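You operate a simulated robot arm through the tools that you are given. There is no shell and no other tool. Be economical: measure what you need, move in short steps, check, and stop when the job is done.

You run a simulated robot arm. Do the job below in one go: nothing can be reset, and whatever is moved stays where it is left.

JOB
Open the vent and dry the dish in the cabinet at about 100, then shut it all down.
Fine: till the powder turns pale; heater off, then vent shut, dial to zero; the door stays shut.

The check looks at the end state, three seconds after you hand in, the way a careful person would. Anything else that was tipped, shoved, dropped, spilled or broken makes it a failure.

ROBOT AND FRAMES
A 7-joint arm with a two-finger parallel gripper, fixed in place. Base frame: the origin is at the foot of the arm, x ahead of it, y to its left, z up. Lengths are in mm, angles in rad, forces in N, time in s.
With the tool pointing down near the work surface it reaches from about 340 to 780 mm from the base axis. Its first joint turns from -2.897 to 2.897 rad. Payload 3.91 kg.
The tool frame sits at the grasp point between the pads (the TCP): z along the fingers, y along the line on which they close. The tips reach 30 mm beyond it. Largest opening 110 mm; finger width 20, thickness 10; the body of the gripper, 48 by 112 mm, starts 55 mm behind the TCP.
Orientation is told as [roll, pitch, yaw] about the base's x, y, z axes, in that order, counted from this pose: with the fingers straight down and closing along the base's y, the tool's x points along the base's -x, its y along +y and its z along -z.

CONTROLS
- The arm moves only by the tool apply_moves. Its argument "motion" is a list that holds one entry, the list of rows, each a list of 7 numbers: the shift along the tool's x, y, z in units of 50 mm (1.0 is 50 mm), then the turn, a rotation vector about the tool's x, y, z in units of 6 degrees (1.0 is 6 degrees), then the closure, from 0 (fully open) to 1 (shut). In form: [[[x, y, z, rx, ry, rz, claw], ...]]. A call has 1 to 8 rows; each row shifts and turns the commanded pose from where the row before left it, along the tool's axes as they then stand. A call with a number of a shift or a turn outside -1 to 1 is refused whole. Each row takes 0.2 s and may step no farther than 50 mm and 0.15 rad from the row before; otherwise, or with a gripper value out of range, the whole call is refused. A pose out of reach is approached as far as the arm can. The call stops where the force on the tool passes 80 N (or 10 N more than at its start, if that is more) or the arm is blocked; 0.2 s more then pass. Each finger travels about 153 mm/s and halts on what it meets, pressing with about 34 N; the grip force reading is that of the motor and also rises with nothing between the fingers. The clock runs only during rows and for 0.2 s after the last one: add rows that do not move to give the fingers time. It gives the time, the measured TCP pose, the force on the tool (base axes), the opening and the grip force at its end, in the units of the frame above (readings bear some noise), with the torque about the TCP (base axes, N m) and any sound that the robot's microphone picked up, and new pictures: "show" is both (left out), scene, wrist or none.
- Cameras (640 x 400 px; columns grow to the right, rows downward): "scene" is fixed at [224.8, 642.8, 1715.4]; the picture's right is [-0.96, -0.29, 0.00], its down [-0.24, 0.80, -0.55] and it looks along [0.16, -0.53, -0.83] (base axes); focal length 282 px, centre (320, 200). "wrist" rides on the gripper at [77, 7, -114] in the tool frame; the picture's right is [-0.09, 1.00, 0.00], its down [-0.80, -0.07, -0.59] and it looks along [-0.59, -0.05, 0.80] (tool axes); focal length 270 px, centre (320, 200). There is no depth. A picture from a camera that has moved, and an enlarged one, comes with that camera's place and axes in the base frame and with its lens. The place of the scene camera against the robot may be out by one fixed shift of up to 18 mm in any direction.
- lift_body(by): slides the trunk up (or, below 0, down) by that many mm; the arm rides with it, the base frame stays. It gives what a move gives, with no picture.
- zoom(camera, box): a new picture of the part [left, top, right, bottom] of that camera's present view, enlarged. The clock stands still meanwhile.
- finish_job(): hands the job in; it is judged then, once.

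Go step by step. Nothing tells you positions but the pictures and the camera data: compare them with the known pose of the tool, close in by small moves and look again before you grip or let go. The budget is 120 turns and 200 pictures, counting those below and the enlarged ones. Unless the task says otherwise, let go and move clear before handing in, and close with one line.

The tools are called after ">>>" as a command line: name --argument value ..., lists and objects as JSON in quotes. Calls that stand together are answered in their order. apply_moves: Moves the arm, as the interface text tells. Its arguments: {"type":"object","properties":{"motion":{"type":"array","items":{"type":"array","items":{"type":"array","items":{"type":"number"}}}},"show":{"type":"string","enum":["both","scene","wrist","none"]}},"required":["motion"]} The other tools are called the same way: lift_body (by) slides the trunk up or down; zoom (camera, box) takes an enlarged picture of a part of a camera's view; finish_job () hands the job in.

At the start:

```text
t: 0.0
ee_pos: [121.8, 314.7, 1448.6]
ee_rot: [0.001, -0.001, 0.0]
wrist_force: [0.6, 0.6, -0.4]
ft_torque: [0.0, 0.03, 0.0]
finger_gap: 110.1
finger_force: 0.0
trunk travel left (down, up): [-550.0, 60.0]
```

scene: 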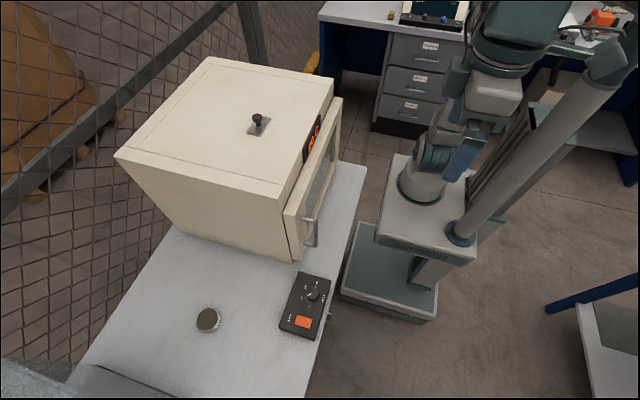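
wrist: 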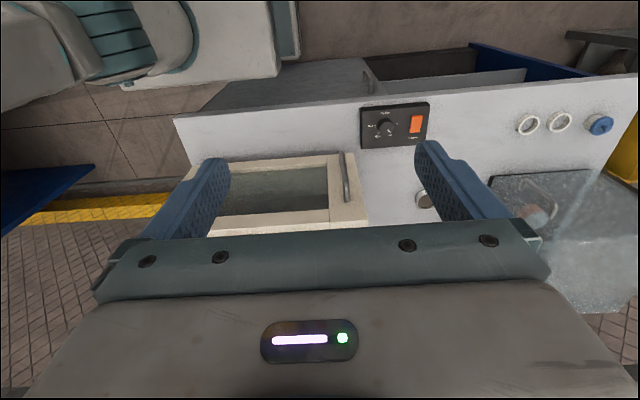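

I see the cabinet with a knob in a slot on its top (probably the vent), a display on its front, and a control box with a dial and an orange rocker switch on the bench. I'll zoom in on these first.

>>> zoom --camera "scene" --box '[220, 90, 350, 171]'

>>> zoom --camera "scene" --box '[260, 260, 356, 340]'

>>> zoom --camera "wrist" --box '[340, 90, 440, 153]'

>>> zoom --camera "wrist" --box '[180, 140, 380, 240]'

```text
4.92 times, centred on (285, 130) of scene
camera zoom: at [224.8, 642.8, 1715.4], right [-0.96, -0.29, 0.0], down [-0.24, 0.8, -0.55], along [0.16, -0.53, -0.83], focal length 1386 px, centre (492, 542)
```

zoom: 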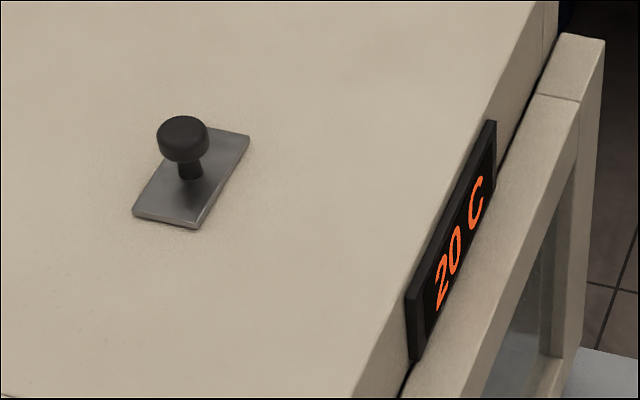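

```text
5.00 times, centred on (308, 300) of scene
camera zoom: at [224.8, 642.8, 1715.4], right [-0.96, -0.29, 0.0], down [-0.24, 0.8, -0.55], along [0.16, -0.53, -0.83], focal length 1408 px, centre (380, -300)
```

zoom: 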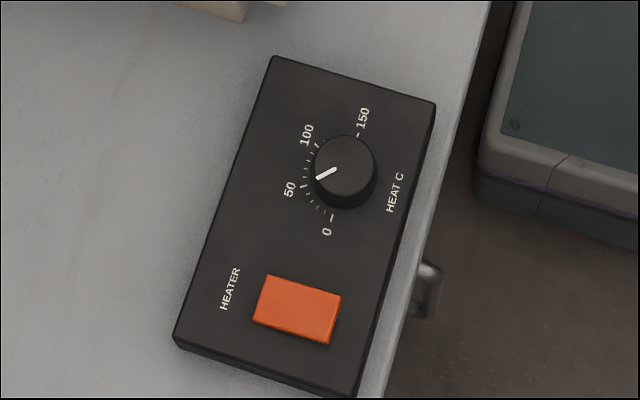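

```text
6.35 times, centred on (390, 122) of wrist
camera zoom: at [45.3, 319.9, 1563.7], right [0.09, 1.0, 0.0], down [0.8, -0.07, 0.59], along [0.59, -0.05, -0.8], focal length 1716 px, centre (-124, 698)
```

zoom: 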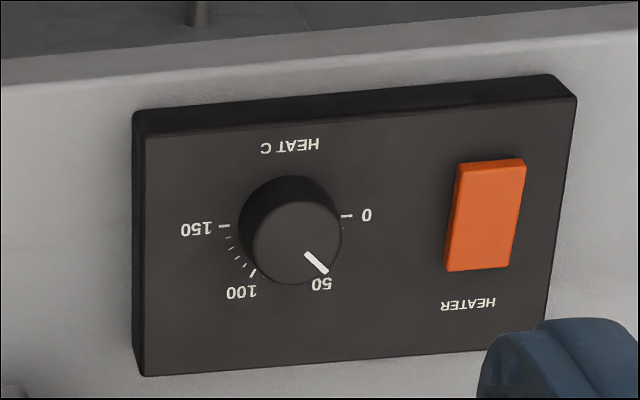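

```text
3.20 times, centred on (280, 190) of wrist
camera zoom: at [45.3, 319.9, 1563.7], right [0.09, 1.0, 0.0], down [0.8, -0.07, 0.59], along [0.59, -0.05, -0.8], focal length 865 px, centre (448, 232)
```

zoom: 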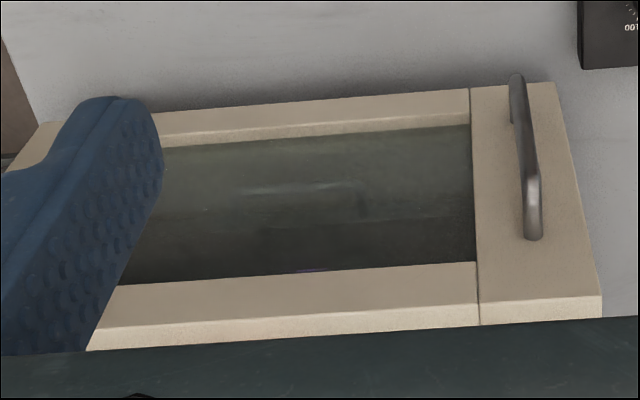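

The controls box sits near (305, 460–530), with the cabinet top at about z 1220 and the vent knob near (533, 170). I'll move to view the vent from close up.

>>> apply_moves --motion '[[[-0.757, -0.337, 0.1, 0, 0, 0, 0], [-0.757, -0.337, 0.1, 0, 0, 0, 0], [-0.757, -0.337, 0.1, 0, 0, 0, 0], [-0.757, -0.337, 0.1, 0, 0, 0, 0], [-0.757, -0.337, 0.1, 0, 0, 0, 0], [-0.757, -0.337, 0.1, 0, 0, 0, 0], [-0.757, -0.337, 0.1, 0, 0, 0, 0], [0, 0, 0, 0, 0, 0, 0]]]'

```text
t: 1.8
ee_pos: [385.6, 194.7, 1412.4]
ee_rot: [0.001, -0.001, -0.001]
wrist_force: [-0.5, -0.2, 0.6]
ft_torque: [0.02, 0.04, 0.0]
finger_gap: 110.3
finger_force: 0.0
trunk travel left (down, up): [-550.0, 60.0]
camera wrist: at [309.4, 200.8, 1527.7], right [0.09, 1.0, 0.0], down [0.8, -0.07, 0.6], along [0.59, -0.05, -0.8], focal length 270 px, centre (320, 200)
```

scene: 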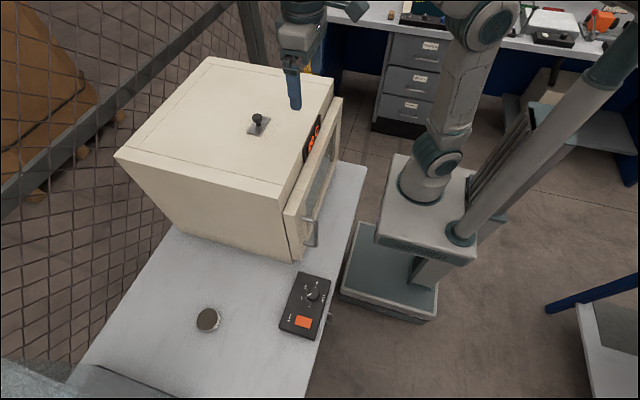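
wrist: 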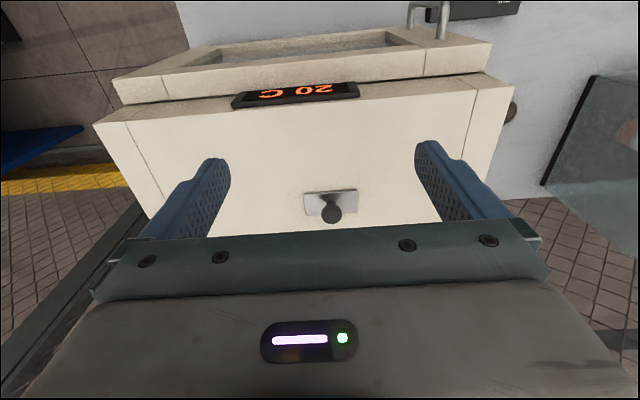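

>>> zoom --camera "wrist" --box '[280, 170, 380, 233]'

>>> zoom --camera "scene" --box '[235, 100, 285, 140]'

```text
6.35 times, centred on (330, 202) of wrist
camera zoom: at [309.4, 200.8, 1527.7], right [0.09, 1.0, 0.0], down [0.8, -0.07, 0.6], along [0.59, -0.05, -0.8], focal length 1716 px, centre (256, 190)
```

zoom: 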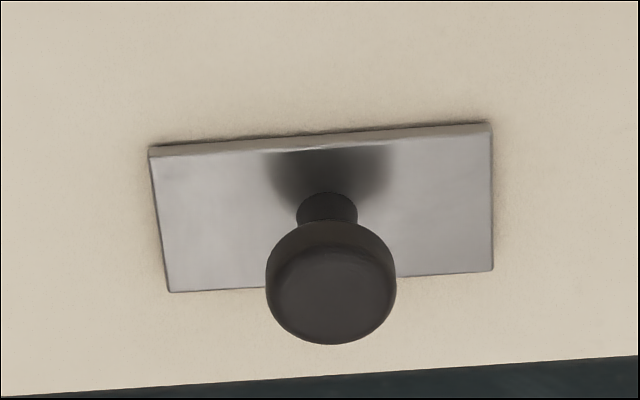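

```text
10.00 times, centred on (260, 120) of scene
camera zoom: at [224.8, 642.8, 1715.4], right [-0.96, -0.29, 0.0], down [-0.24, 0.8, -0.55], along [0.16, -0.53, -0.83], focal length 2816 px, centre (920, 1000)
```

zoom: 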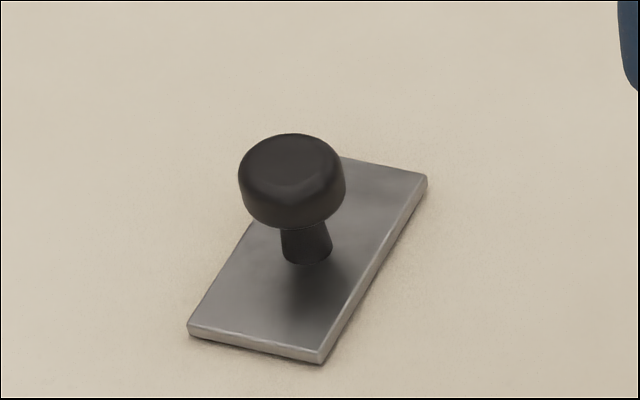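

The knob head is at roughly (518, 197, 1275), on a slide plate whose long side runs along y. I'll go above it and down with the fingers open.

>>> apply_moves --motion '[[[-0.9, 0.015, 0, 0, 0, 0, 0], [-0.9, 0.015, 0, 0, 0, 0, 0], [-0.85, 0.015, 0.3, 0, 0, 0, 0.5], [0, 0, 0.8, 0, 0, 0, 0.5], [0, 0, 0.7, 0, 0, 0, 0.5], [0, 0, 0, 0, 0, 0, 0.5]]]'

```text
t: 3.2
ee_pos: [519.4, 198.4, 1323.9]
ee_rot: [0.0, 0.0, 0.0]
wrist_force: [0.8, 0.2, 0.1]
ft_torque: [-0.02, 0.0, 0.03]
finger_gap: 55.3
finger_force: 0.1
trunk travel left (down, up): [-550.0, 60.0]
camera wrist: at [442.9, 204.8, 1439.1], right [0.09, 1.0, 0.0], down [0.8, -0.07, 0.59], along [0.59, -0.05, -0.8], focal length 270 px, centre (320, 200)
```

scene: 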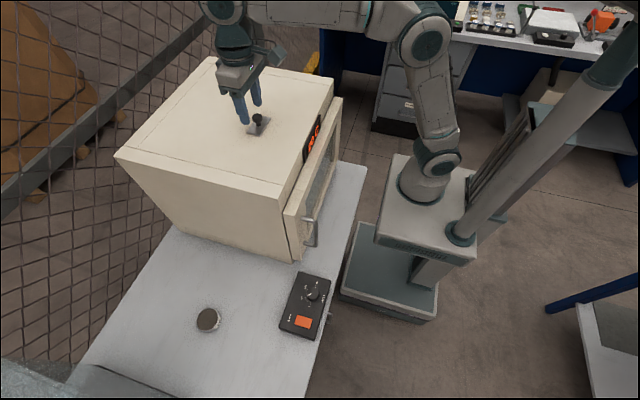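
wrist: 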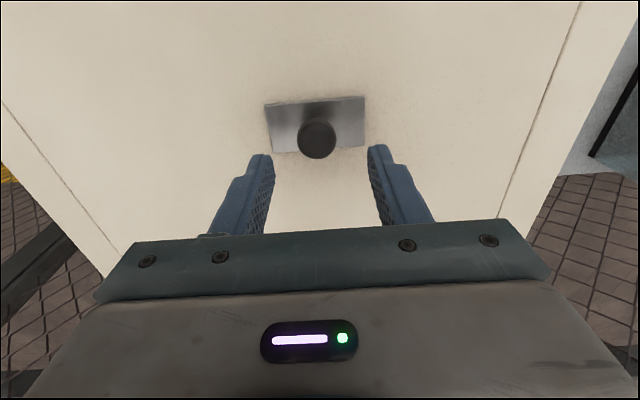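

Re-measured, the knob is nearer (511, 197). I'll shift 8 mm, come down to just above the plate, and check.

>>> apply_moves --motion '[[[0.15, -0.03, 0.3, 0, 0, 0, 0.5], [0, 0, 0.3, 0, 0, 0, 0.5], [0, 0, 0, 0, 0, 0, 0.5]]]'

>>> zoom --camera "scene" --box '[225, 80, 289, 140]'

```text
t: 4.0
ee_pos: [512.3, 196.0, 1296.0]
ee_rot: [-0.001, -0.002, 0.001]
wrist_force: [0.9, -1.0, 5.5]
ft_torque: [0.0, -0.03, 0.05]
finger_gap: 54.5
finger_force: 0.0
trunk travel left (down, up): [-550.0, 60.0]
camera wrist: at [435.3, 203.2, 1409.7], right [0.09, 1.0, 0.0], down [0.8, -0.07, 0.6], along [0.59, -0.05, -0.8], focal length 270 px, centre (320, 200)
```

scene: 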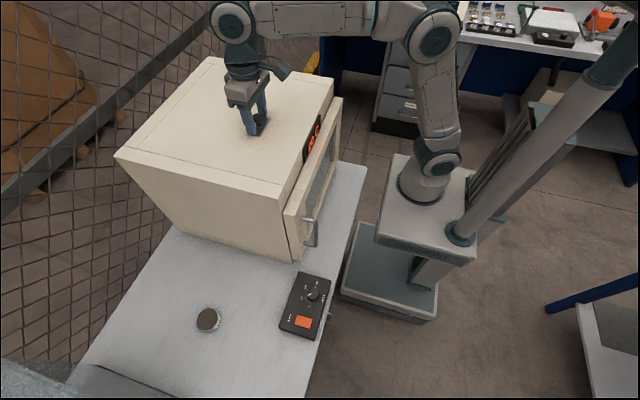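
wrist: 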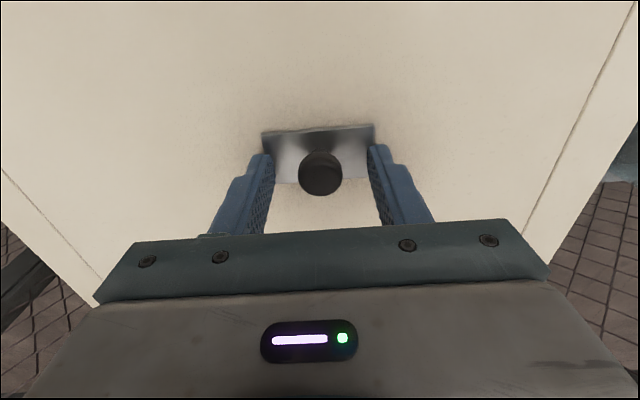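

```text
6.67 times, centred on (257, 110) of scene
camera zoom: at [224.8, 642.8, 1715.4], right [-0.96, -0.29, 0.0], down [-0.24, 0.8, -0.55], along [0.16, -0.53, -0.83], focal length 1877 px, centre (740, 800)
```

zoom: 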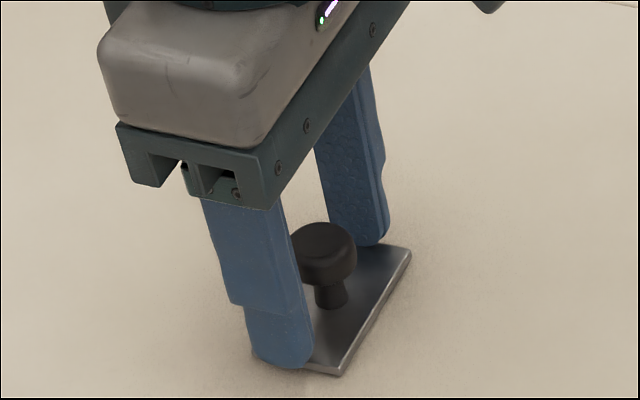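

The tips are just touching the plate, and the knob is about 8 mm nearer the robot. I'll rise 6 mm, shift in x and close.

>>> apply_moves --motion '[[[0, 0, -0.12, 0, 0, 0, 0.5], [0.16, 0, 0, 0, 0, 0, 0.5], [0, 0, 0, 0, 0, 0, 0.7], [0, 0, 0, 0, 0, 0, 0.85], [0, 0, 0, 0, 0, 0, 0.85]]]'

>>> zoom --camera "scene" --box '[225, 80, 289, 140]'

```text
t: 5.2
ee_pos: [504.5, 197.9, 1299.8]
ee_rot: [0.0, -0.002, -0.001]
wrist_force: [-1.2, 0.3, -0.3]
ft_torque: [-0.02, 0.13, -0.02]
finger_gap: 23.1
finger_force: 44.9
trunk travel left (down, up): [-550.0, 60.0]
camera wrist: at [427.4, 203.5, 1415.0], right [0.09, 1.0, 0.0], down [0.8, -0.07, 0.59], along [0.59, -0.05, -0.8], focal length 270 px, centre (320, 200)
```

scene: 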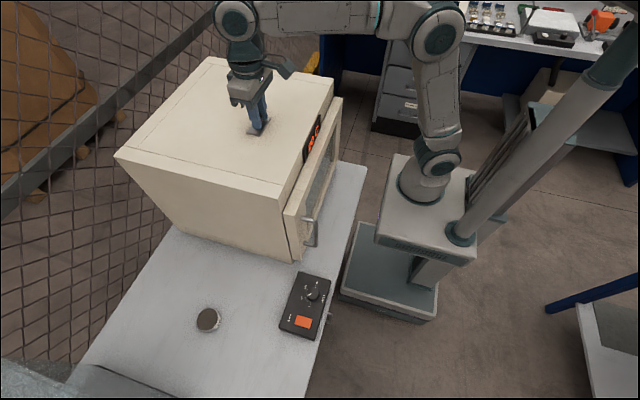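
wrist: 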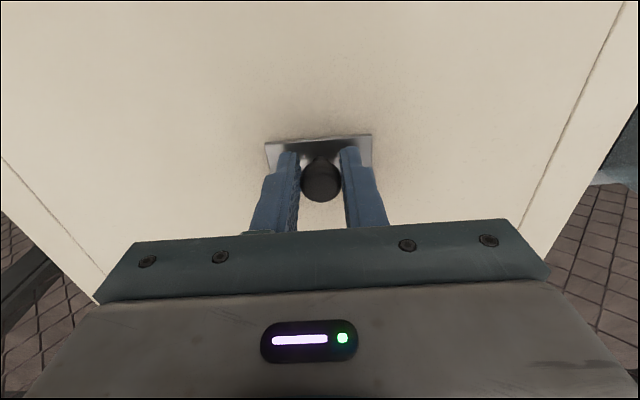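

```text
6.67 times, centred on (257, 110) of scene
camera zoom: at [224.8, 642.8, 1715.4], right [-0.96, -0.29, 0.0], down [-0.24, 0.8, -0.55], along [0.16, -0.53, -0.83], focal length 1877 px, centre (740, 800)
```

zoom: 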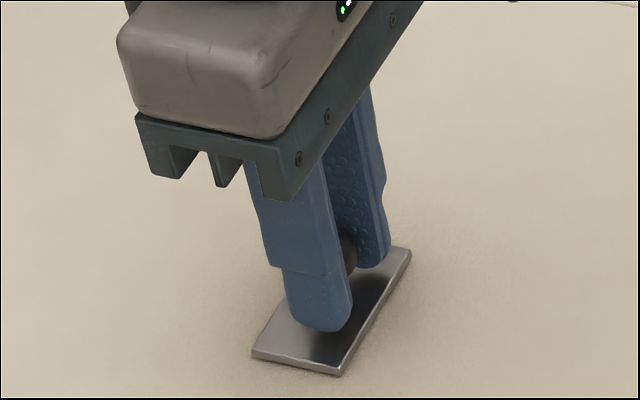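

Gripped, with a gap of 23 mm. I'll test a small slide along +y and read the forces.

>>> apply_moves --motion '[[[0, 0.12, 0, 0, 0, 0, 0.85], [0, 0, 0, 0, 0, 0, 0.85]]]' --show "none"

```text
t: 5.8
ee_pos: [505.1, 198.5, 1299.8]
ee_rot: [-0.001, 0.0, -0.007]
wrist_force: [-4.5, -20.5, -4.6]
ft_torque: [-0.5, -0.26, -0.42]
finger_gap: 22.7
finger_force: 44.9
trunk travel left (down, up): [-550.0, 60.0]
```

Blocked toward +y. I'll go back and try −y.

>>> apply_moves --motion '[[[0, -0.12, 0, 0, 0, 0, 0.85], [0, -0.12, 0, 0, 0, 0, 0.85], [0, 0, 0, 0, 0, 0, 0.85]]]' --show "none"

```text
t: 6.6
ee_pos: [503.8, 192.6, 1300.2]
ee_rot: [0.0, 0.0, 0.001]
wrist_force: [-5.7, 1.3, -7.7]
ft_torque: [0.16, -0.32, 0.38]
finger_gap: 22.9
finger_force: 45.3
trunk travel left (down, up): [-550.0, 60.0]
```

It slides toward −y. I'll continue in small steps.

>>> apply_moves --motion '[[[0, -0.2, 0, 0, 0, 0, 0.85], [0, -0.2, 0, 0, 0, 0, 0.85], [0, -0.2, 0, 0, 0, 0, 0.85], [0, 0, 0, 0, 0, 0, 0.85]]]'

>>> zoom --camera "scene" --box '[225, 80, 289, 140]'

```text
t: 7.6
ee_pos: [503.9, 161.5, 1299.3]
ee_rot: [0.0, -0.001, 0.001]
wrist_force: [-7.4, -0.4, -9.4]
ft_torque: [-0.04, 0.31, -0.03]
finger_gap: 23.3
finger_force: 44.7
trunk travel left (down, up): [-550.0, 60.0]
camera wrist: at [427.5, 166.5, 1415.1], right [0.09, 1.0, 0.0], down [0.8, -0.07, 0.59], along [0.59, -0.05, -0.8], focal length 270 px, centre (320, 200)
```

scene: 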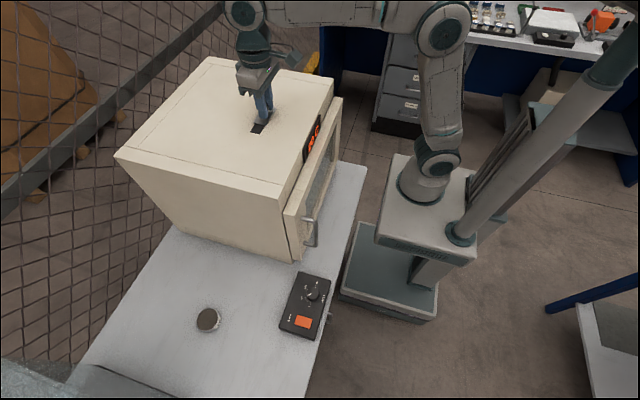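
wrist: 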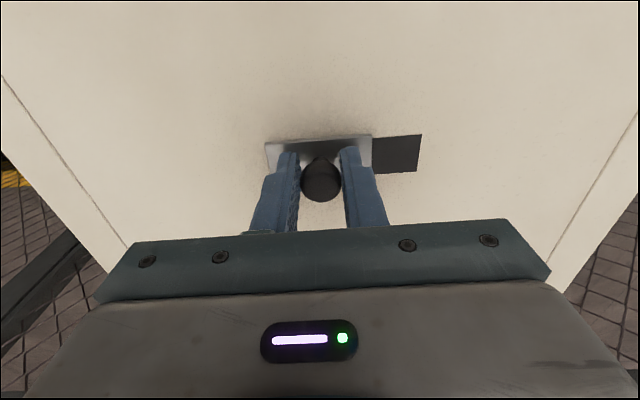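

```text
6.67 times, centred on (257, 110) of scene
camera zoom: at [224.8, 642.8, 1715.4], right [-0.96, -0.29, 0.0], down [-0.24, 0.8, -0.55], along [0.16, -0.53, -0.83], focal length 1877 px, centre (740, 800)
```

zoom: 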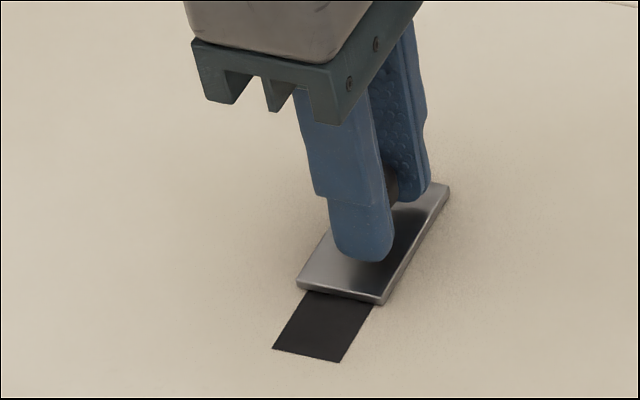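

The vent opening is showing. I'll slide further until it meets its stop.

>>> apply_moves --motion '[[[0, -0.2, 0, 0, 0, 0, 0.85], [0, -0.2, 0, 0, 0, 0, 0.85], [0, -0.16, 0, 0, 0, 0, 0.85], [0, 0, 0, 0, 0, 0, 0.85]]]' --show "wrist"

>>> zoom --camera "scene" --box '[225, 80, 289, 140]'

```text
t: 8.6
ee_pos: [503.7, 142.3, 1300.0]
ee_rot: [-0.004, -0.004, 0.005]
wrist_force: [-2.2, 26.5, 0.8]
ft_torque: [0.7, -0.47, 0.45]
finger_gap: 23.0
finger_force: 45.0
trunk travel left (down, up): [-550.0, 60.0]
camera wrist: at [427.0, 148.0, 1414.9], right [0.08, 1.0, 0.0], down [0.8, -0.07, 0.6], along [0.59, -0.05, -0.8], focal length 270 px, centre (320, 200)
```

wrist: 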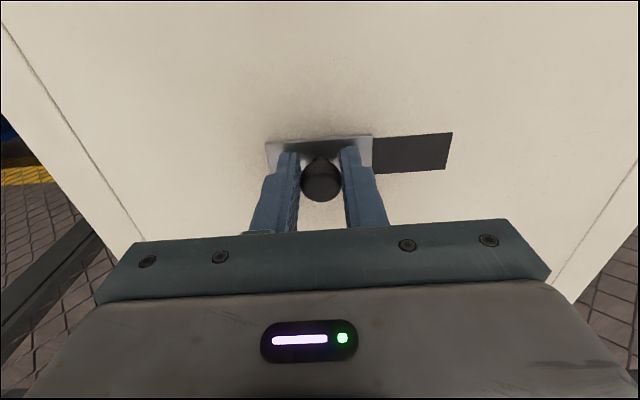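

```text
6.67 times, centred on (257, 110) of scene
camera zoom: at [224.8, 642.8, 1715.4], right [-0.96, -0.29, 0.0], down [-0.24, 0.8, -0.55], along [0.16, -0.53, -0.83], focal length 1877 px, centre (740, 800)
```

zoom: 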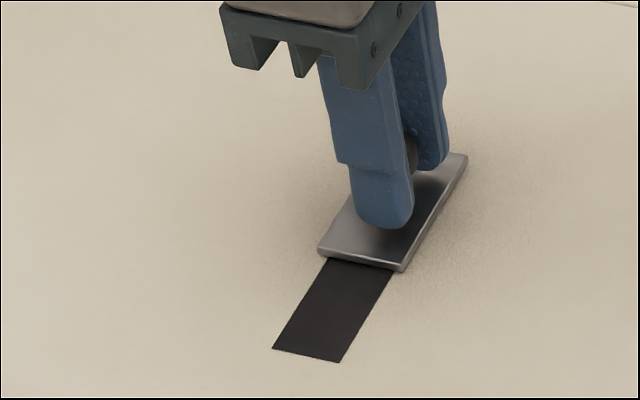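

The slide hit its stop at y≈142, so the vent is fully open (shut was about 198). I'll relax, release, rise, and travel toward the control box at height.

>>> apply_moves --motion '[[[0, 0.16, 0, 0, 0, 0, 0.85], [0, 0, 0, 0, 0, 0, 0.6], [0, 0, 0, 0, 0, 0, 0.6], [0, 0, -0.8, 0, 0, 0, 0.6], [0, 0, -0.8, 0, 0, 0, 0.6], [0.9, 0.3, -0.2, 0, 0, 0, 0.6], [0.9, 0.4, -0.1, 0, 0, 0, 0.6], [0.7, 0.7, 0, 0, 0, 0, 0.6]]]' --show "scene"

>>> zoom --camera "scene" --box '[225, 80, 289, 140]'

```text
t: 10.4
ee_pos: [378.9, 208.4, 1392.8]
ee_rot: [-0.002, -0.001, 0.002]
wrist_force: [0.7, 1.2, -0.4]
ft_torque: [-0.01, 0.0, 0.0]
finger_gap: 44.0
finger_force: 0.1
trunk travel left (down, up): [-550.0, 60.0]
```

scene: 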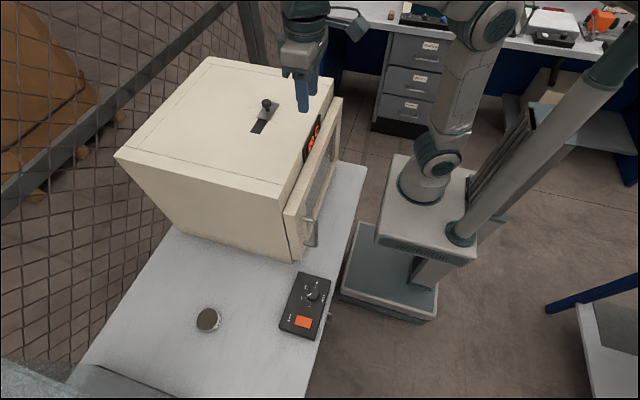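

```text
6.67 times, centred on (257, 110) of scene
camera zoom: at [224.8, 642.8, 1715.4], right [-0.96, -0.29, 0.0], down [-0.24, 0.8, -0.55], along [0.16, -0.53, -0.83], focal length 1877 px, centre (740, 800)
```

zoom: 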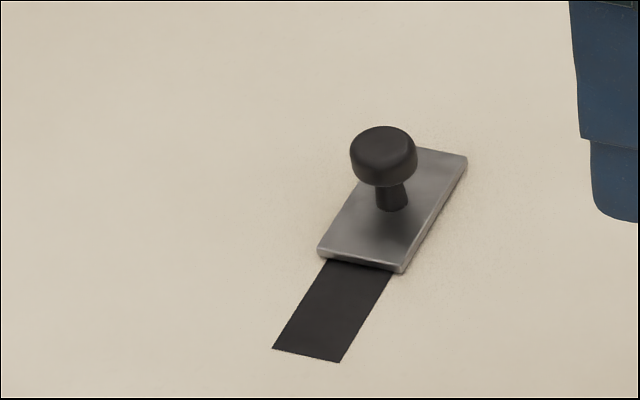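

The vent stays open. Next I'll travel over to above the control box, in front-left of the cabinet.

>>> apply_moves --motion '[[[0.225, 0.7, 0, 0, 0, 0, 0.6], [0.225, 0.7, 0, 0, 0, 0, 0.6], [0.225, 0.7, 0, 0, 0, 0, 0.6], [0.225, 0.7, 0, 0, 0, 0, 0.6], [0.225, 0.7, 0, 0, 0, 0, 0.6], [0.225, 0.7, 0, 0, 0, 0, 0.6], [0.225, 0.7, 0, 0, 0, 0, 0.6], [0, 0, 0, 0, 0, 0, 0.6]]]'

```text
t: 12.2
ee_pos: [298.5, 455.0, 1396.1]
ee_rot: [0.0, 0.0, -0.002]
wrist_force: [1.2, -0.9, 0.2]
ft_torque: [0.02, 0.02, -0.01]
finger_gap: 43.9
finger_force: 0.1
trunk travel left (down, up): [-550.0, 60.0]
camera wrist: at [222.4, 461.2, 1510.3], right [0.09, 1.0, 0.0], down [0.8, -0.07, 0.59], along [0.59, -0.05, -0.8], focal length 270 px, centre (320, 200)
```

scene: 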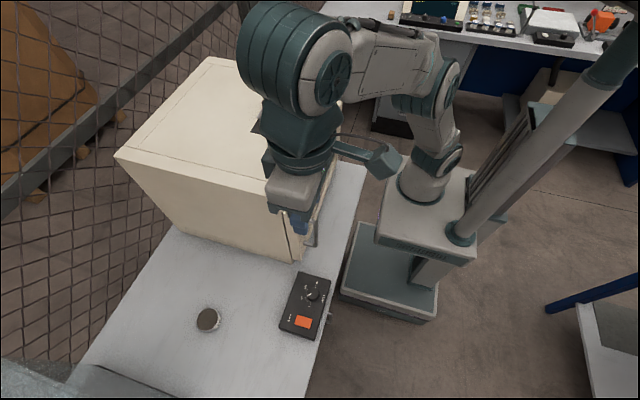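
wrist: 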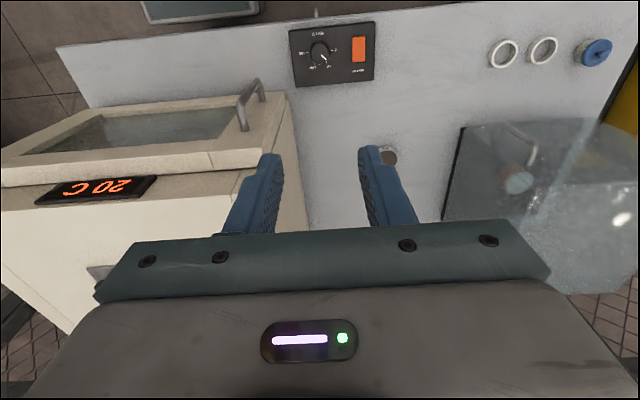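

The control box lies below, clear of the cabinet's left side (y≈375, front x≈373). I'll lower the trunk in stages.

>>> lift_body --by -180

>>> apply_moves --motion '[[[0, 0, 0, 0, 0, 0, 0.6]]]'

```text
t: 14.2
ee_pos: [299.2, 456.7, 1214.8]
ee_rot: [0.0, -0.001, -0.001]
wrist_force: [0.3, -0.1, -0.1]
ft_torque: [0.03, 0.0, 0.04]
finger_gap: 44.0
finger_force: 0.1
trunk travel left (down, up): [-370.0, 240.0]
```

```text
t: 14.6
ee_pos: [299.4, 457.0, 1214.7]
ee_rot: [-0.001, 0.0, 0.0]
wrist_force: [-0.2, 0.4, -1.1]
ft_torque: [-0.01, -0.04, 0.0]
finger_gap: 43.8
finger_force: 0.1
trunk travel left (down, up): [-370.0, 240.0]
camera wrist: at [222.5, 461.8, 1329.8], right [0.09, 1.0, 0.0], down [0.8, -0.07, 0.59], along [0.59, -0.05, -0.8], focal length 270 px, centre (320, 200)
```

scene: 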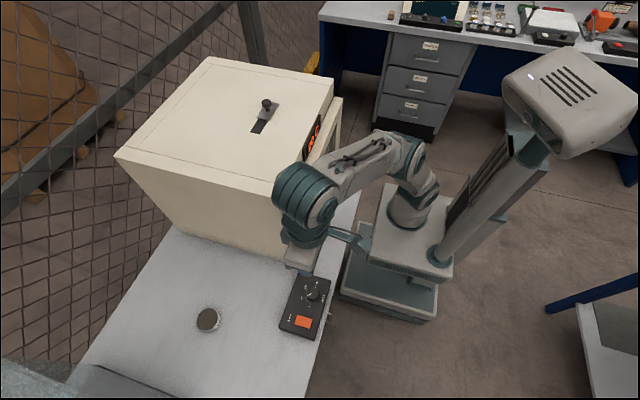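
wrist: 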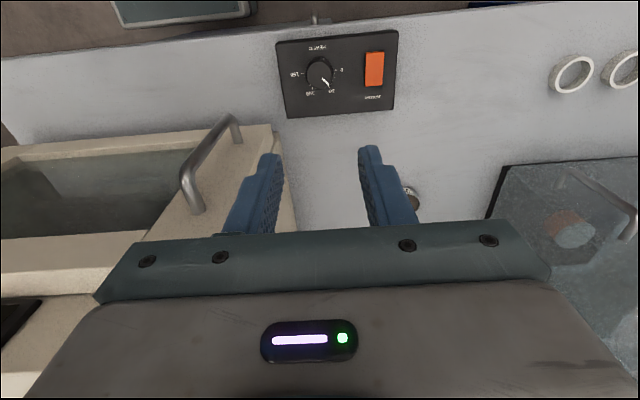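

The arm is clear of the door. I'll lower another 150 and look again.

>>> lift_body --by -150

>>> apply_moves --motion '[[[0, 0, 0, 0, 0, 0, 0.6]]]'

>>> zoom --camera "wrist" --box '[240, 0, 440, 125]'

```text
t: 16.4
ee_pos: [297.3, 456.8, 1064.6]
ee_rot: [0.002, 0.001, -0.001]
wrist_force: [0.3, 0.8, -1.1]
ft_torque: [-0.01, 0.0, 0.0]
finger_gap: 43.7
finger_force: 0.1
trunk travel left (down, up): [-220.0, 390.0]
```

```text
t: 16.8
ee_pos: [300.0, 456.5, 1064.3]
ee_rot: [0.001, 0.0, 0.0]
wrist_force: [-0.3, 0.4, -0.7]
ft_torque: [0.0, -0.03, 0.03]
finger_gap: 43.8
finger_force: 0.0
trunk travel left (down, up): [-220.0, 390.0]
camera wrist: at [222.5, 461.8, 1179.8], right [0.09, 1.0, 0.0], down [0.8, -0.07, 0.59], along [0.59, -0.05, -0.8], focal length 270 px, centre (320, 200)
```

scene: 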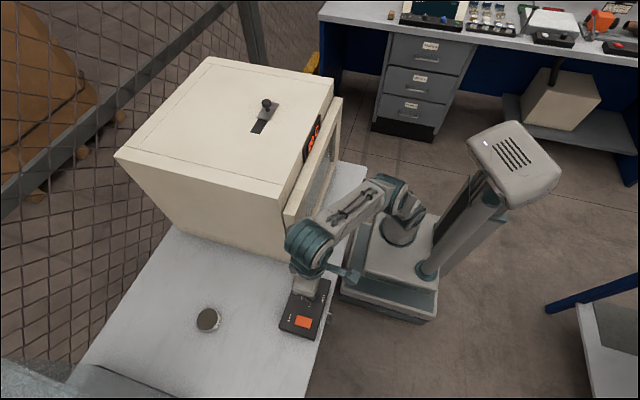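
wrist: 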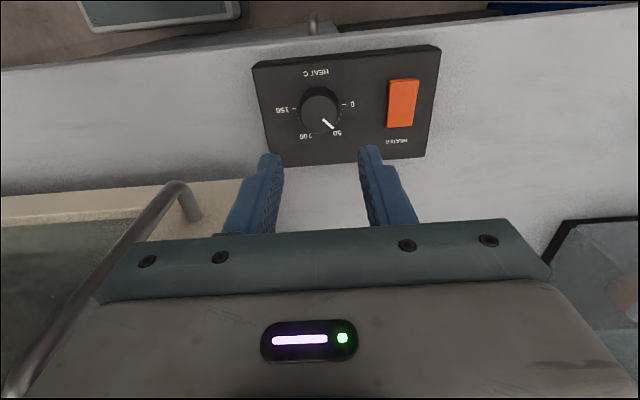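

```text
3.20 times, centred on (340, 62) of wrist
camera zoom: at [222.5, 461.8, 1179.8], right [0.09, 1.0, 0.0], down [0.8, -0.07, 0.59], along [0.59, -0.05, -0.8], focal length 865 px, centre (256, 640)
```

zoom: 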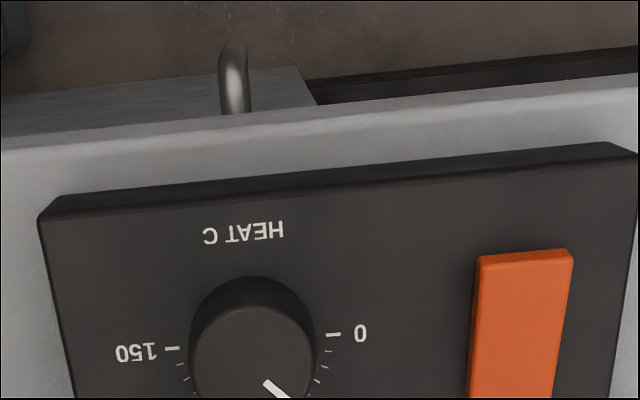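

Next I'll come down 50 mm over the dial for a more precise fix.

>>> apply_moves --motion '[[[0, 0, 0.5, 0, 0, 0, 0.5], [0, 0, 0.5, 0, 0, 0, 0.5], [0, 0, 0, 0, 0, 0, 0.5]]]' --show "wrist"

>>> zoom --camera "wrist" --box '[230, 70, 430, 195]'

>>> zoom --camera "scene" --box '[265, 250, 361, 340]'

```text
t: 17.6
ee_pos: [298.9, 456.5, 1014.4]
ee_rot: [0.001, 0.001, -0.001]
wrist_force: [-0.2, 0.9, 0.1]
ft_torque: [-0.01, 0.03, 0.0]
finger_gap: 55.0
finger_force: 0.2
trunk travel left (down, up): [-220.0, 390.0]
camera wrist: at [222.2, 461.5, 1129.7], right [0.09, 1.0, 0.0], down [0.8, -0.07, 0.59], along [0.59, -0.05, -0.8], focal length 270 px, centre (320, 200)
```

wrist: 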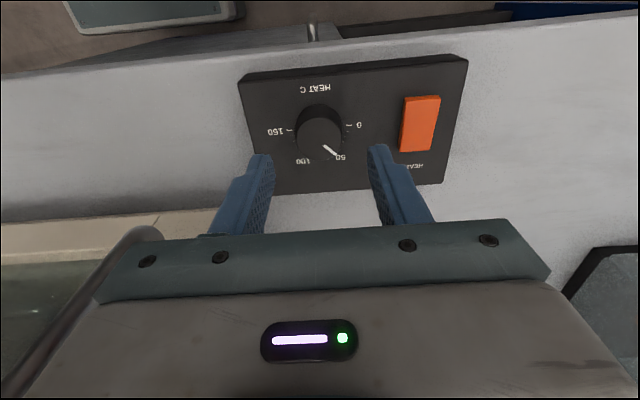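

```text
3.20 times, centred on (330, 132) of wrist
camera zoom: at [222.2, 461.5, 1129.7], right [0.09, 1.0, 0.0], down [0.8, -0.07, 0.59], along [0.59, -0.05, -0.8], focal length 865 px, centre (288, 416)
```

zoom: 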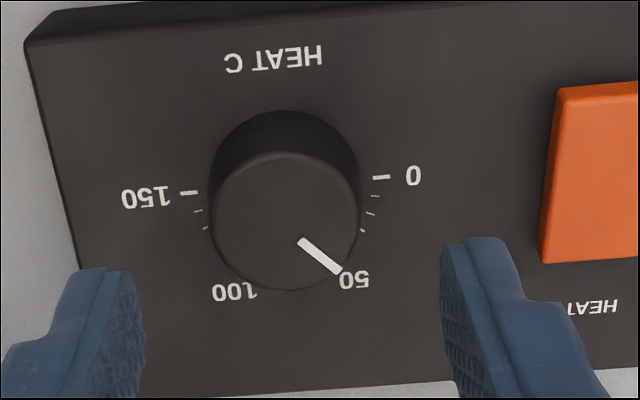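

```text
4.44 times, centred on (313, 295) of scene
camera zoom: at [224.8, 642.8, 1715.4], right [-0.96, -0.29, 0.0], down [-0.24, 0.8, -0.55], along [0.16, -0.53, -0.83], focal length 1252 px, centre (351, -222)
```

zoom: 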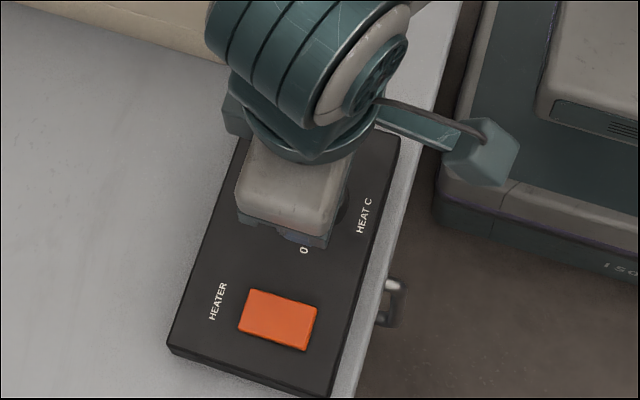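

The dial is centred near (306, 455), with its top at about z 940; the pointer is about 48° from 0, near 40. At 100 it should be about 120°. I'll descend around the dial with the fingers open.

>>> apply_moves --motion '[[[-0.14, -0.03, 0, 0, 0, 0, 0.5], [0, 0, 0.5, 0, 0, 0, 0.5], [0, 0, 0.4, 0, 0, 0, 0.5], [0, 0, 0.32, 0, 0, 0, 0.5], [0, 0, 0, 0, 0, 0, 0.5]]]' --show "wrist"

>>> zoom --camera "wrist" --box '[220, 110, 420, 235]'

```text
t: 18.8
ee_pos: [306.6, 452.7, 958.8]
ee_rot: [0.006, -0.006, 0.0]
wrist_force: [6.0, 3.9, 43.5]
ft_torque: [-1.23, 0.21, 0.29]
finger_gap: 52.9
finger_force: 0.1
trunk travel left (down, up): [-220.0, 390.0]
camera wrist: at [229.6, 456.9, 1074.6], right [0.09, 1.0, 0.01], down [0.8, -0.08, 0.6], along [0.6, -0.05, -0.8], focal length 270 px, centre (320, 200)
```

wrist: 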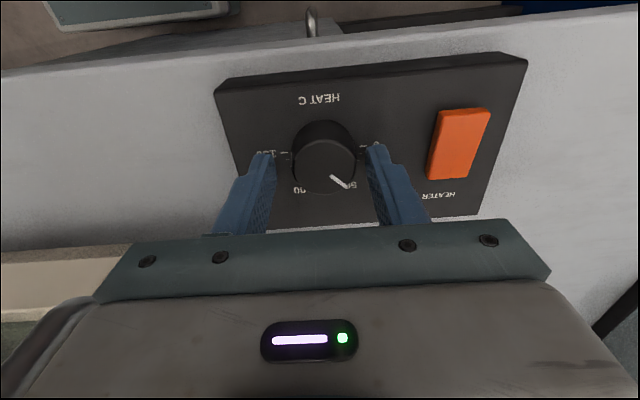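

```text
3.20 times, centred on (320, 172) of wrist
camera zoom: at [229.6, 456.9, 1074.6], right [0.09, 1.0, 0.01], down [0.8, -0.08, 0.6], along [0.6, -0.05, -0.8], focal length 865 px, centre (320, 288)
```

zoom: 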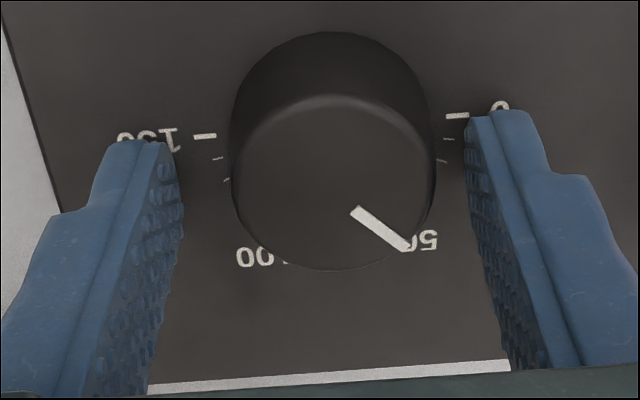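

The tips touched the panel (z≈929), so I'll raise 10 mm, recentre by −5 mm in x, then close on the dial.

>>> apply_moves --motion '[[[0, 0, -0.2, 0, 0, 0, 0.5], [0.1, 0.03, 0, 0, 0, 0, 0.5], [0, 0, 0, 0, 0, 0, 0.65], [0, 0, 0, 0, 0, 0, 0.75], [0, 0, 0, 0, 0, 0, 0.75]]]' --show "wrist"

>>> zoom --camera "wrist" --box '[220, 110, 420, 235]'

```text
t: 19.9
ee_pos: [300.7, 455.2, 963.8]
ee_rot: [-0.006, 0.002, -0.001]
wrist_force: [-7.4, -14.1, -17.2]
ft_torque: [-0.44, -0.04, 0.04]
finger_gap: 35.1
finger_force: 44.8
trunk travel left (down, up): [-220.0, 390.0]
camera wrist: at [224.6, 461.4, 1077.8], right [0.09, 1.0, -0.01], down [0.8, -0.07, 0.59], along [0.59, -0.06, -0.81], focal length 270 px, centre (320, 200)
```

wrist: 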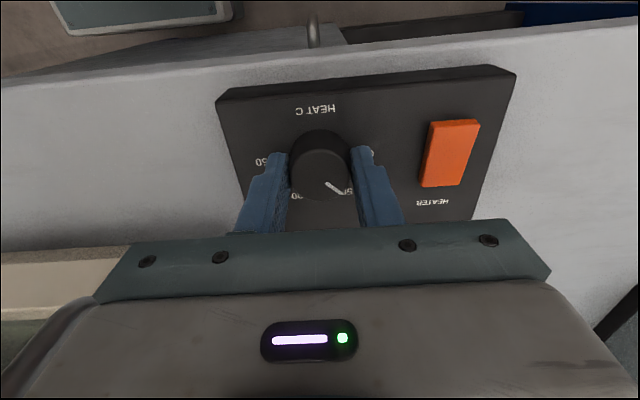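

```text
3.20 times, centred on (320, 172) of wrist
camera zoom: at [224.6, 461.4, 1077.8], right [0.09, 1.0, -0.01], down [0.8, -0.07, 0.59], along [0.59, -0.06, -0.81], focal length 865 px, centre (320, 288)
```

zoom: 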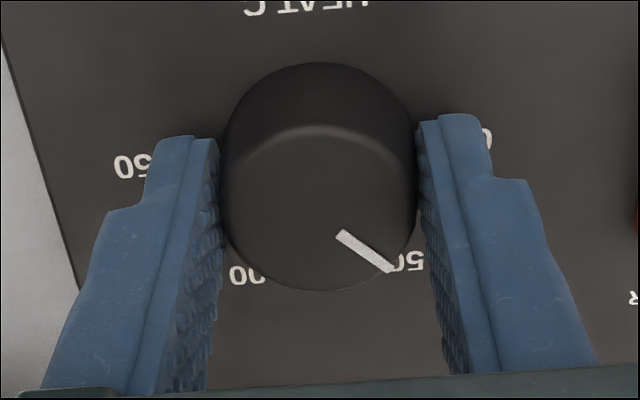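

The dial is gripped (gap 35). I'll turn it clockwise, seen from above, by 36° first and check.

>>> apply_moves --motion '[[[0, -0.02, 0, 0, 0, 1, 0.75], [0, 0, 0, 0, 0, 1, 0.75], [0, 0, 0, 0, 0, 1, 0.75], [0, 0, 0, 0, 0, 1, 0.75], [0, 0, 0, 0, 0, 1, 0.75], [0, 0, 0, 0, 0, 1, 0.75], [0, 0, 0, 0, 0, 0, 0.75]]]' --show "wrist"

>>> zoom --camera "wrist" --box '[220, 90, 420, 215]'

```text
t: 21.6
ee_pos: [300.5, 454.1, 962.9]
ee_rot: [-0.002, -0.001, -0.628]
wrist_force: [-10.3, -14.2, -26.0]
ft_torque: [-0.38, 0.32, 0.01]
finger_gap: 35.0
finger_force: 45.0
trunk travel left (down, up): [-220.0, 390.0]
camera wrist: at [243.0, 504.5, 1077.8], right [0.66, 0.75, 0.0], down [0.61, -0.53, 0.6], along [0.45, -0.39, -0.8], focal length 270 px, centre (320, 200)
```

wrist: 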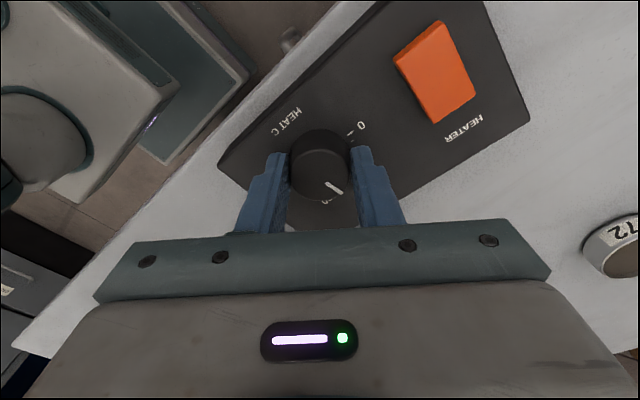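

```text
3.20 times, centred on (320, 152) of wrist
camera zoom: at [243.0, 504.5, 1077.8], right [0.66, 0.75, 0.0], down [0.61, -0.53, 0.6], along [0.45, -0.39, -0.8], focal length 865 px, centre (320, 352)
```

zoom: 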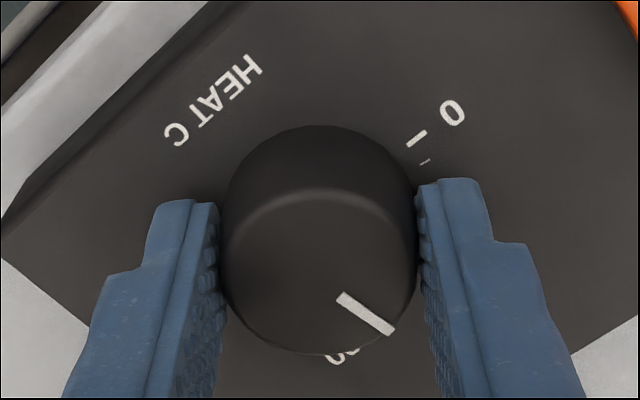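

The pointer follows the gripper, so I'll turn another 36°.

>>> apply_moves --motion '[[[0, 0, 0, 0, 0, 1, 0.75], [0, 0, 0, 0, 0, 1, 0.75], [0, 0, 0, 0, 0, 1, 0.75], [0, 0, 0, 0, 0, 1, 0.75], [0, 0, 0, 0, 0, 1, 0.75], [0, 0, 0, 0, 0, 1, 0.75], [0, 0, 0, 0, 0, 0, 0.75]]]' --show "wrist"

>>> zoom --camera "wrist" --box '[220, 90, 420, 215]'

```text
t: 23.1
ee_pos: [300.3, 454.2, 962.6]
ee_rot: [-0.001, -0.002, -1.256]
wrist_force: [-14.3, -13.0, -26.0]
ft_torque: [-0.09, 0.49, 0.0]
finger_gap: 35.1
finger_force: 45.2
trunk travel left (down, up): [-220.0, 390.0]
camera wrist: at [283.6, 528.7, 1077.9], right [0.97, 0.22, 0.0], down [0.18, -0.78, 0.6], along [0.13, -0.58, -0.8], focal length 270 px, centre (320, 200)
```

wrist: 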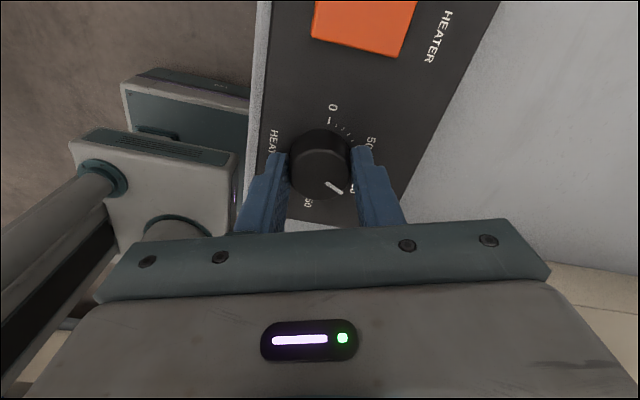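

```text
3.20 times, centred on (320, 152) of wrist
camera zoom: at [283.6, 528.7, 1077.9], right [0.97, 0.22, 0.0], down [0.18, -0.78, 0.6], along [0.13, -0.58, -0.8], focal length 865 px, centre (320, 352)
```

zoom: 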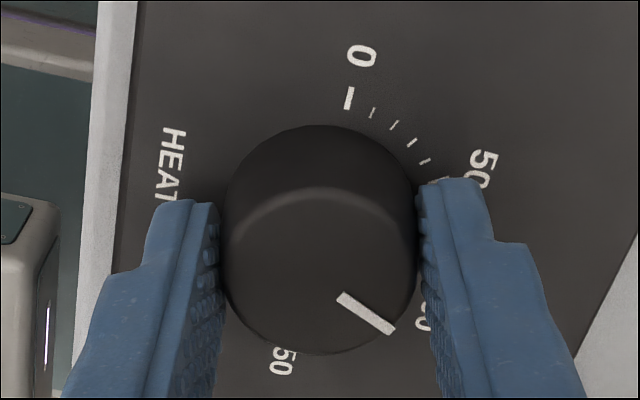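

Now I'll release and rise to read the dial clearly.

>>> apply_moves --motion '[[[0, 0, 0, 0, 0, 0, 0.5], [0, 0, 0, 0, 0, 0, 0.5], [0, 0, -0.8, 0, 0, 0, 0.5], [0.0, 0, -0.9, 0, 0, 0, 0.5], [0, 0, -0.9, 0, 0, 0, 0.5], [0, 0, 0, 0, 0, 0, 0.5]]]' --show "wrist"

>>> zoom --camera "wrist" --box '[260, 40, 380, 150]'

```text
t: 24.6
ee_pos: [298.8, 454.4, 1070.3]
ee_rot: [0.002, 0.004, -1.257]
wrist_force: [0.0, -0.1, 0.5]
ft_torque: [-0.02, 0.0, 0.0]
finger_gap: 55.0
finger_force: 0.1
out of reach, approached as far as the arm can: row 5
trunk travel left (down, up): [-220.0, 390.0]
camera wrist: at [282.2, 529.0, 1185.6], right [0.97, 0.22, 0.0], down [0.18, -0.78, 0.59], along [0.13, -0.58, -0.81], focal length 270 px, centre (320, 200)
```

wrist: 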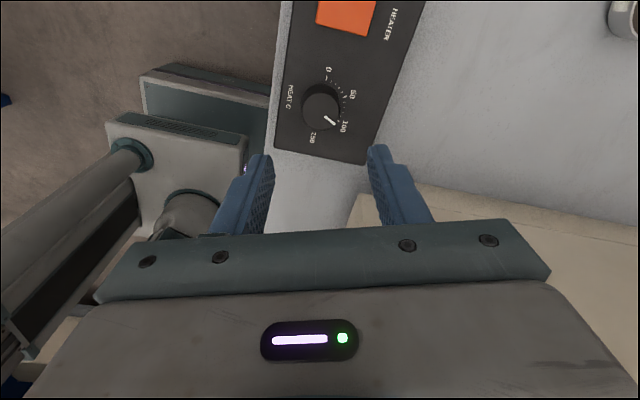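

```text
3.64 times, centred on (320, 95) of wrist
camera zoom: at [282.2, 529.0, 1185.6], right [0.97, 0.22, 0.0], down [0.18, -0.78, 0.59], along [0.13, -0.58, -0.81], focal length 983 px, centre (320, 582)
```

zoom: 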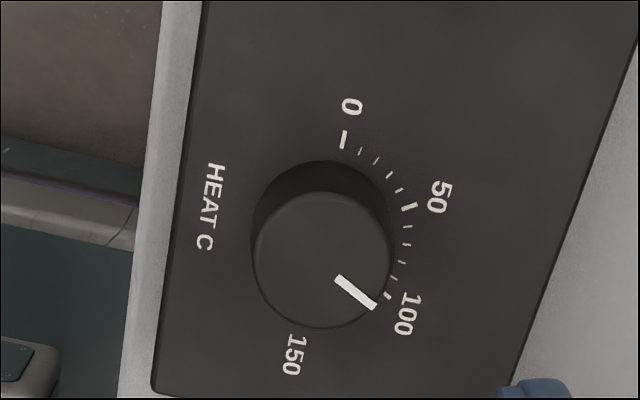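

The dial reads very close to 100. Next is the heater rocker, so I'll look at its tilt from the scene and a wrist close-up.

>>> apply_moves --motion '[[[0, 0, 0.2, 0, 0, -1, 0.9], [0, 0, 0.2, 0, 0, -1, 0.9], [0, 0, 0.2, 0, 0, -1, 1], [0, 0, 0, 0, 0, -1, 1], [0, 0, 0, 0, 0, -1, 1], [0, 0, 0, 0, 0, -1, 1], [0, 0, 0, 0, 0, 0, 1]]]'

>>> zoom --camera "scene" --box '[282, 300, 330, 340]'

>>> zoom --camera "wrist" --box '[340, 0, 480, 100]'

```text
t: 26.1
ee_pos: [300.1, 451.4, 1039.4]
ee_rot: [0.001, 0.0, -0.626]
wrist_force: [-0.4, -0.3, -0.2]
ft_torque: [0.02, -0.01, 0.02]
finger_gap: 0.1
finger_force: 34.1
trunk travel left (down, up): [-220.0, 390.0]
camera wrist: at [243.1, 501.6, 1153.6], right [0.66, 0.75, 0.0], down [0.61, -0.53, 0.59], along [0.45, -0.39, -0.8], focal length 270 px, centre (320, 200)
```

scene: 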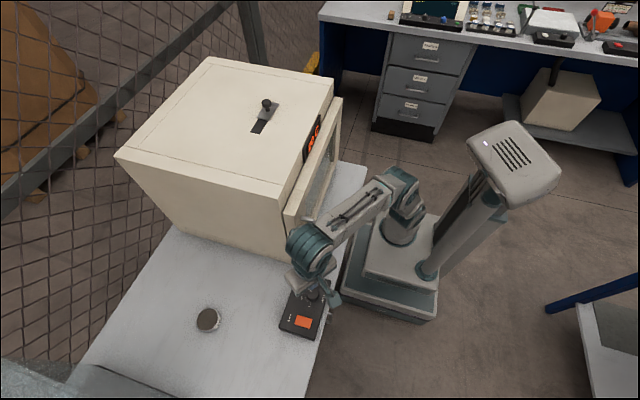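
wrist: 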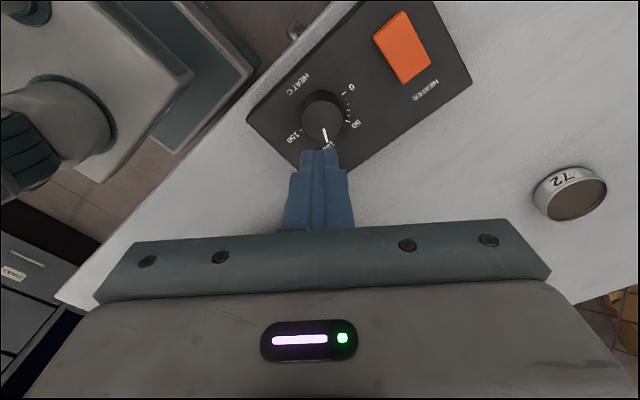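

```text
10.00 times, centred on (306, 320) of scene
camera zoom: at [224.8, 642.8, 1715.4], right [-0.96, -0.29, 0.0], down [-0.24, 0.8, -0.55], along [0.16, -0.53, -0.83], focal length 2816 px, centre (460, -1000)
```

zoom: 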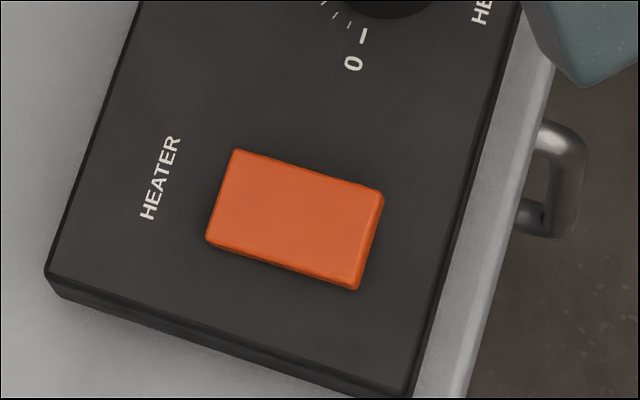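

```text
4.00 times, centred on (410, 50) of wrist
camera zoom: at [243.1, 501.6, 1153.6], right [0.66, 0.75, 0.0], down [0.61, -0.53, 0.59], along [0.45, -0.39, -0.8], focal length 1081 px, centre (-40, 800)
```

zoom: 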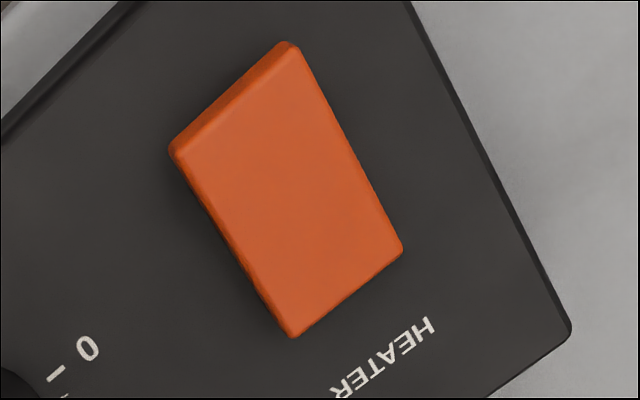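

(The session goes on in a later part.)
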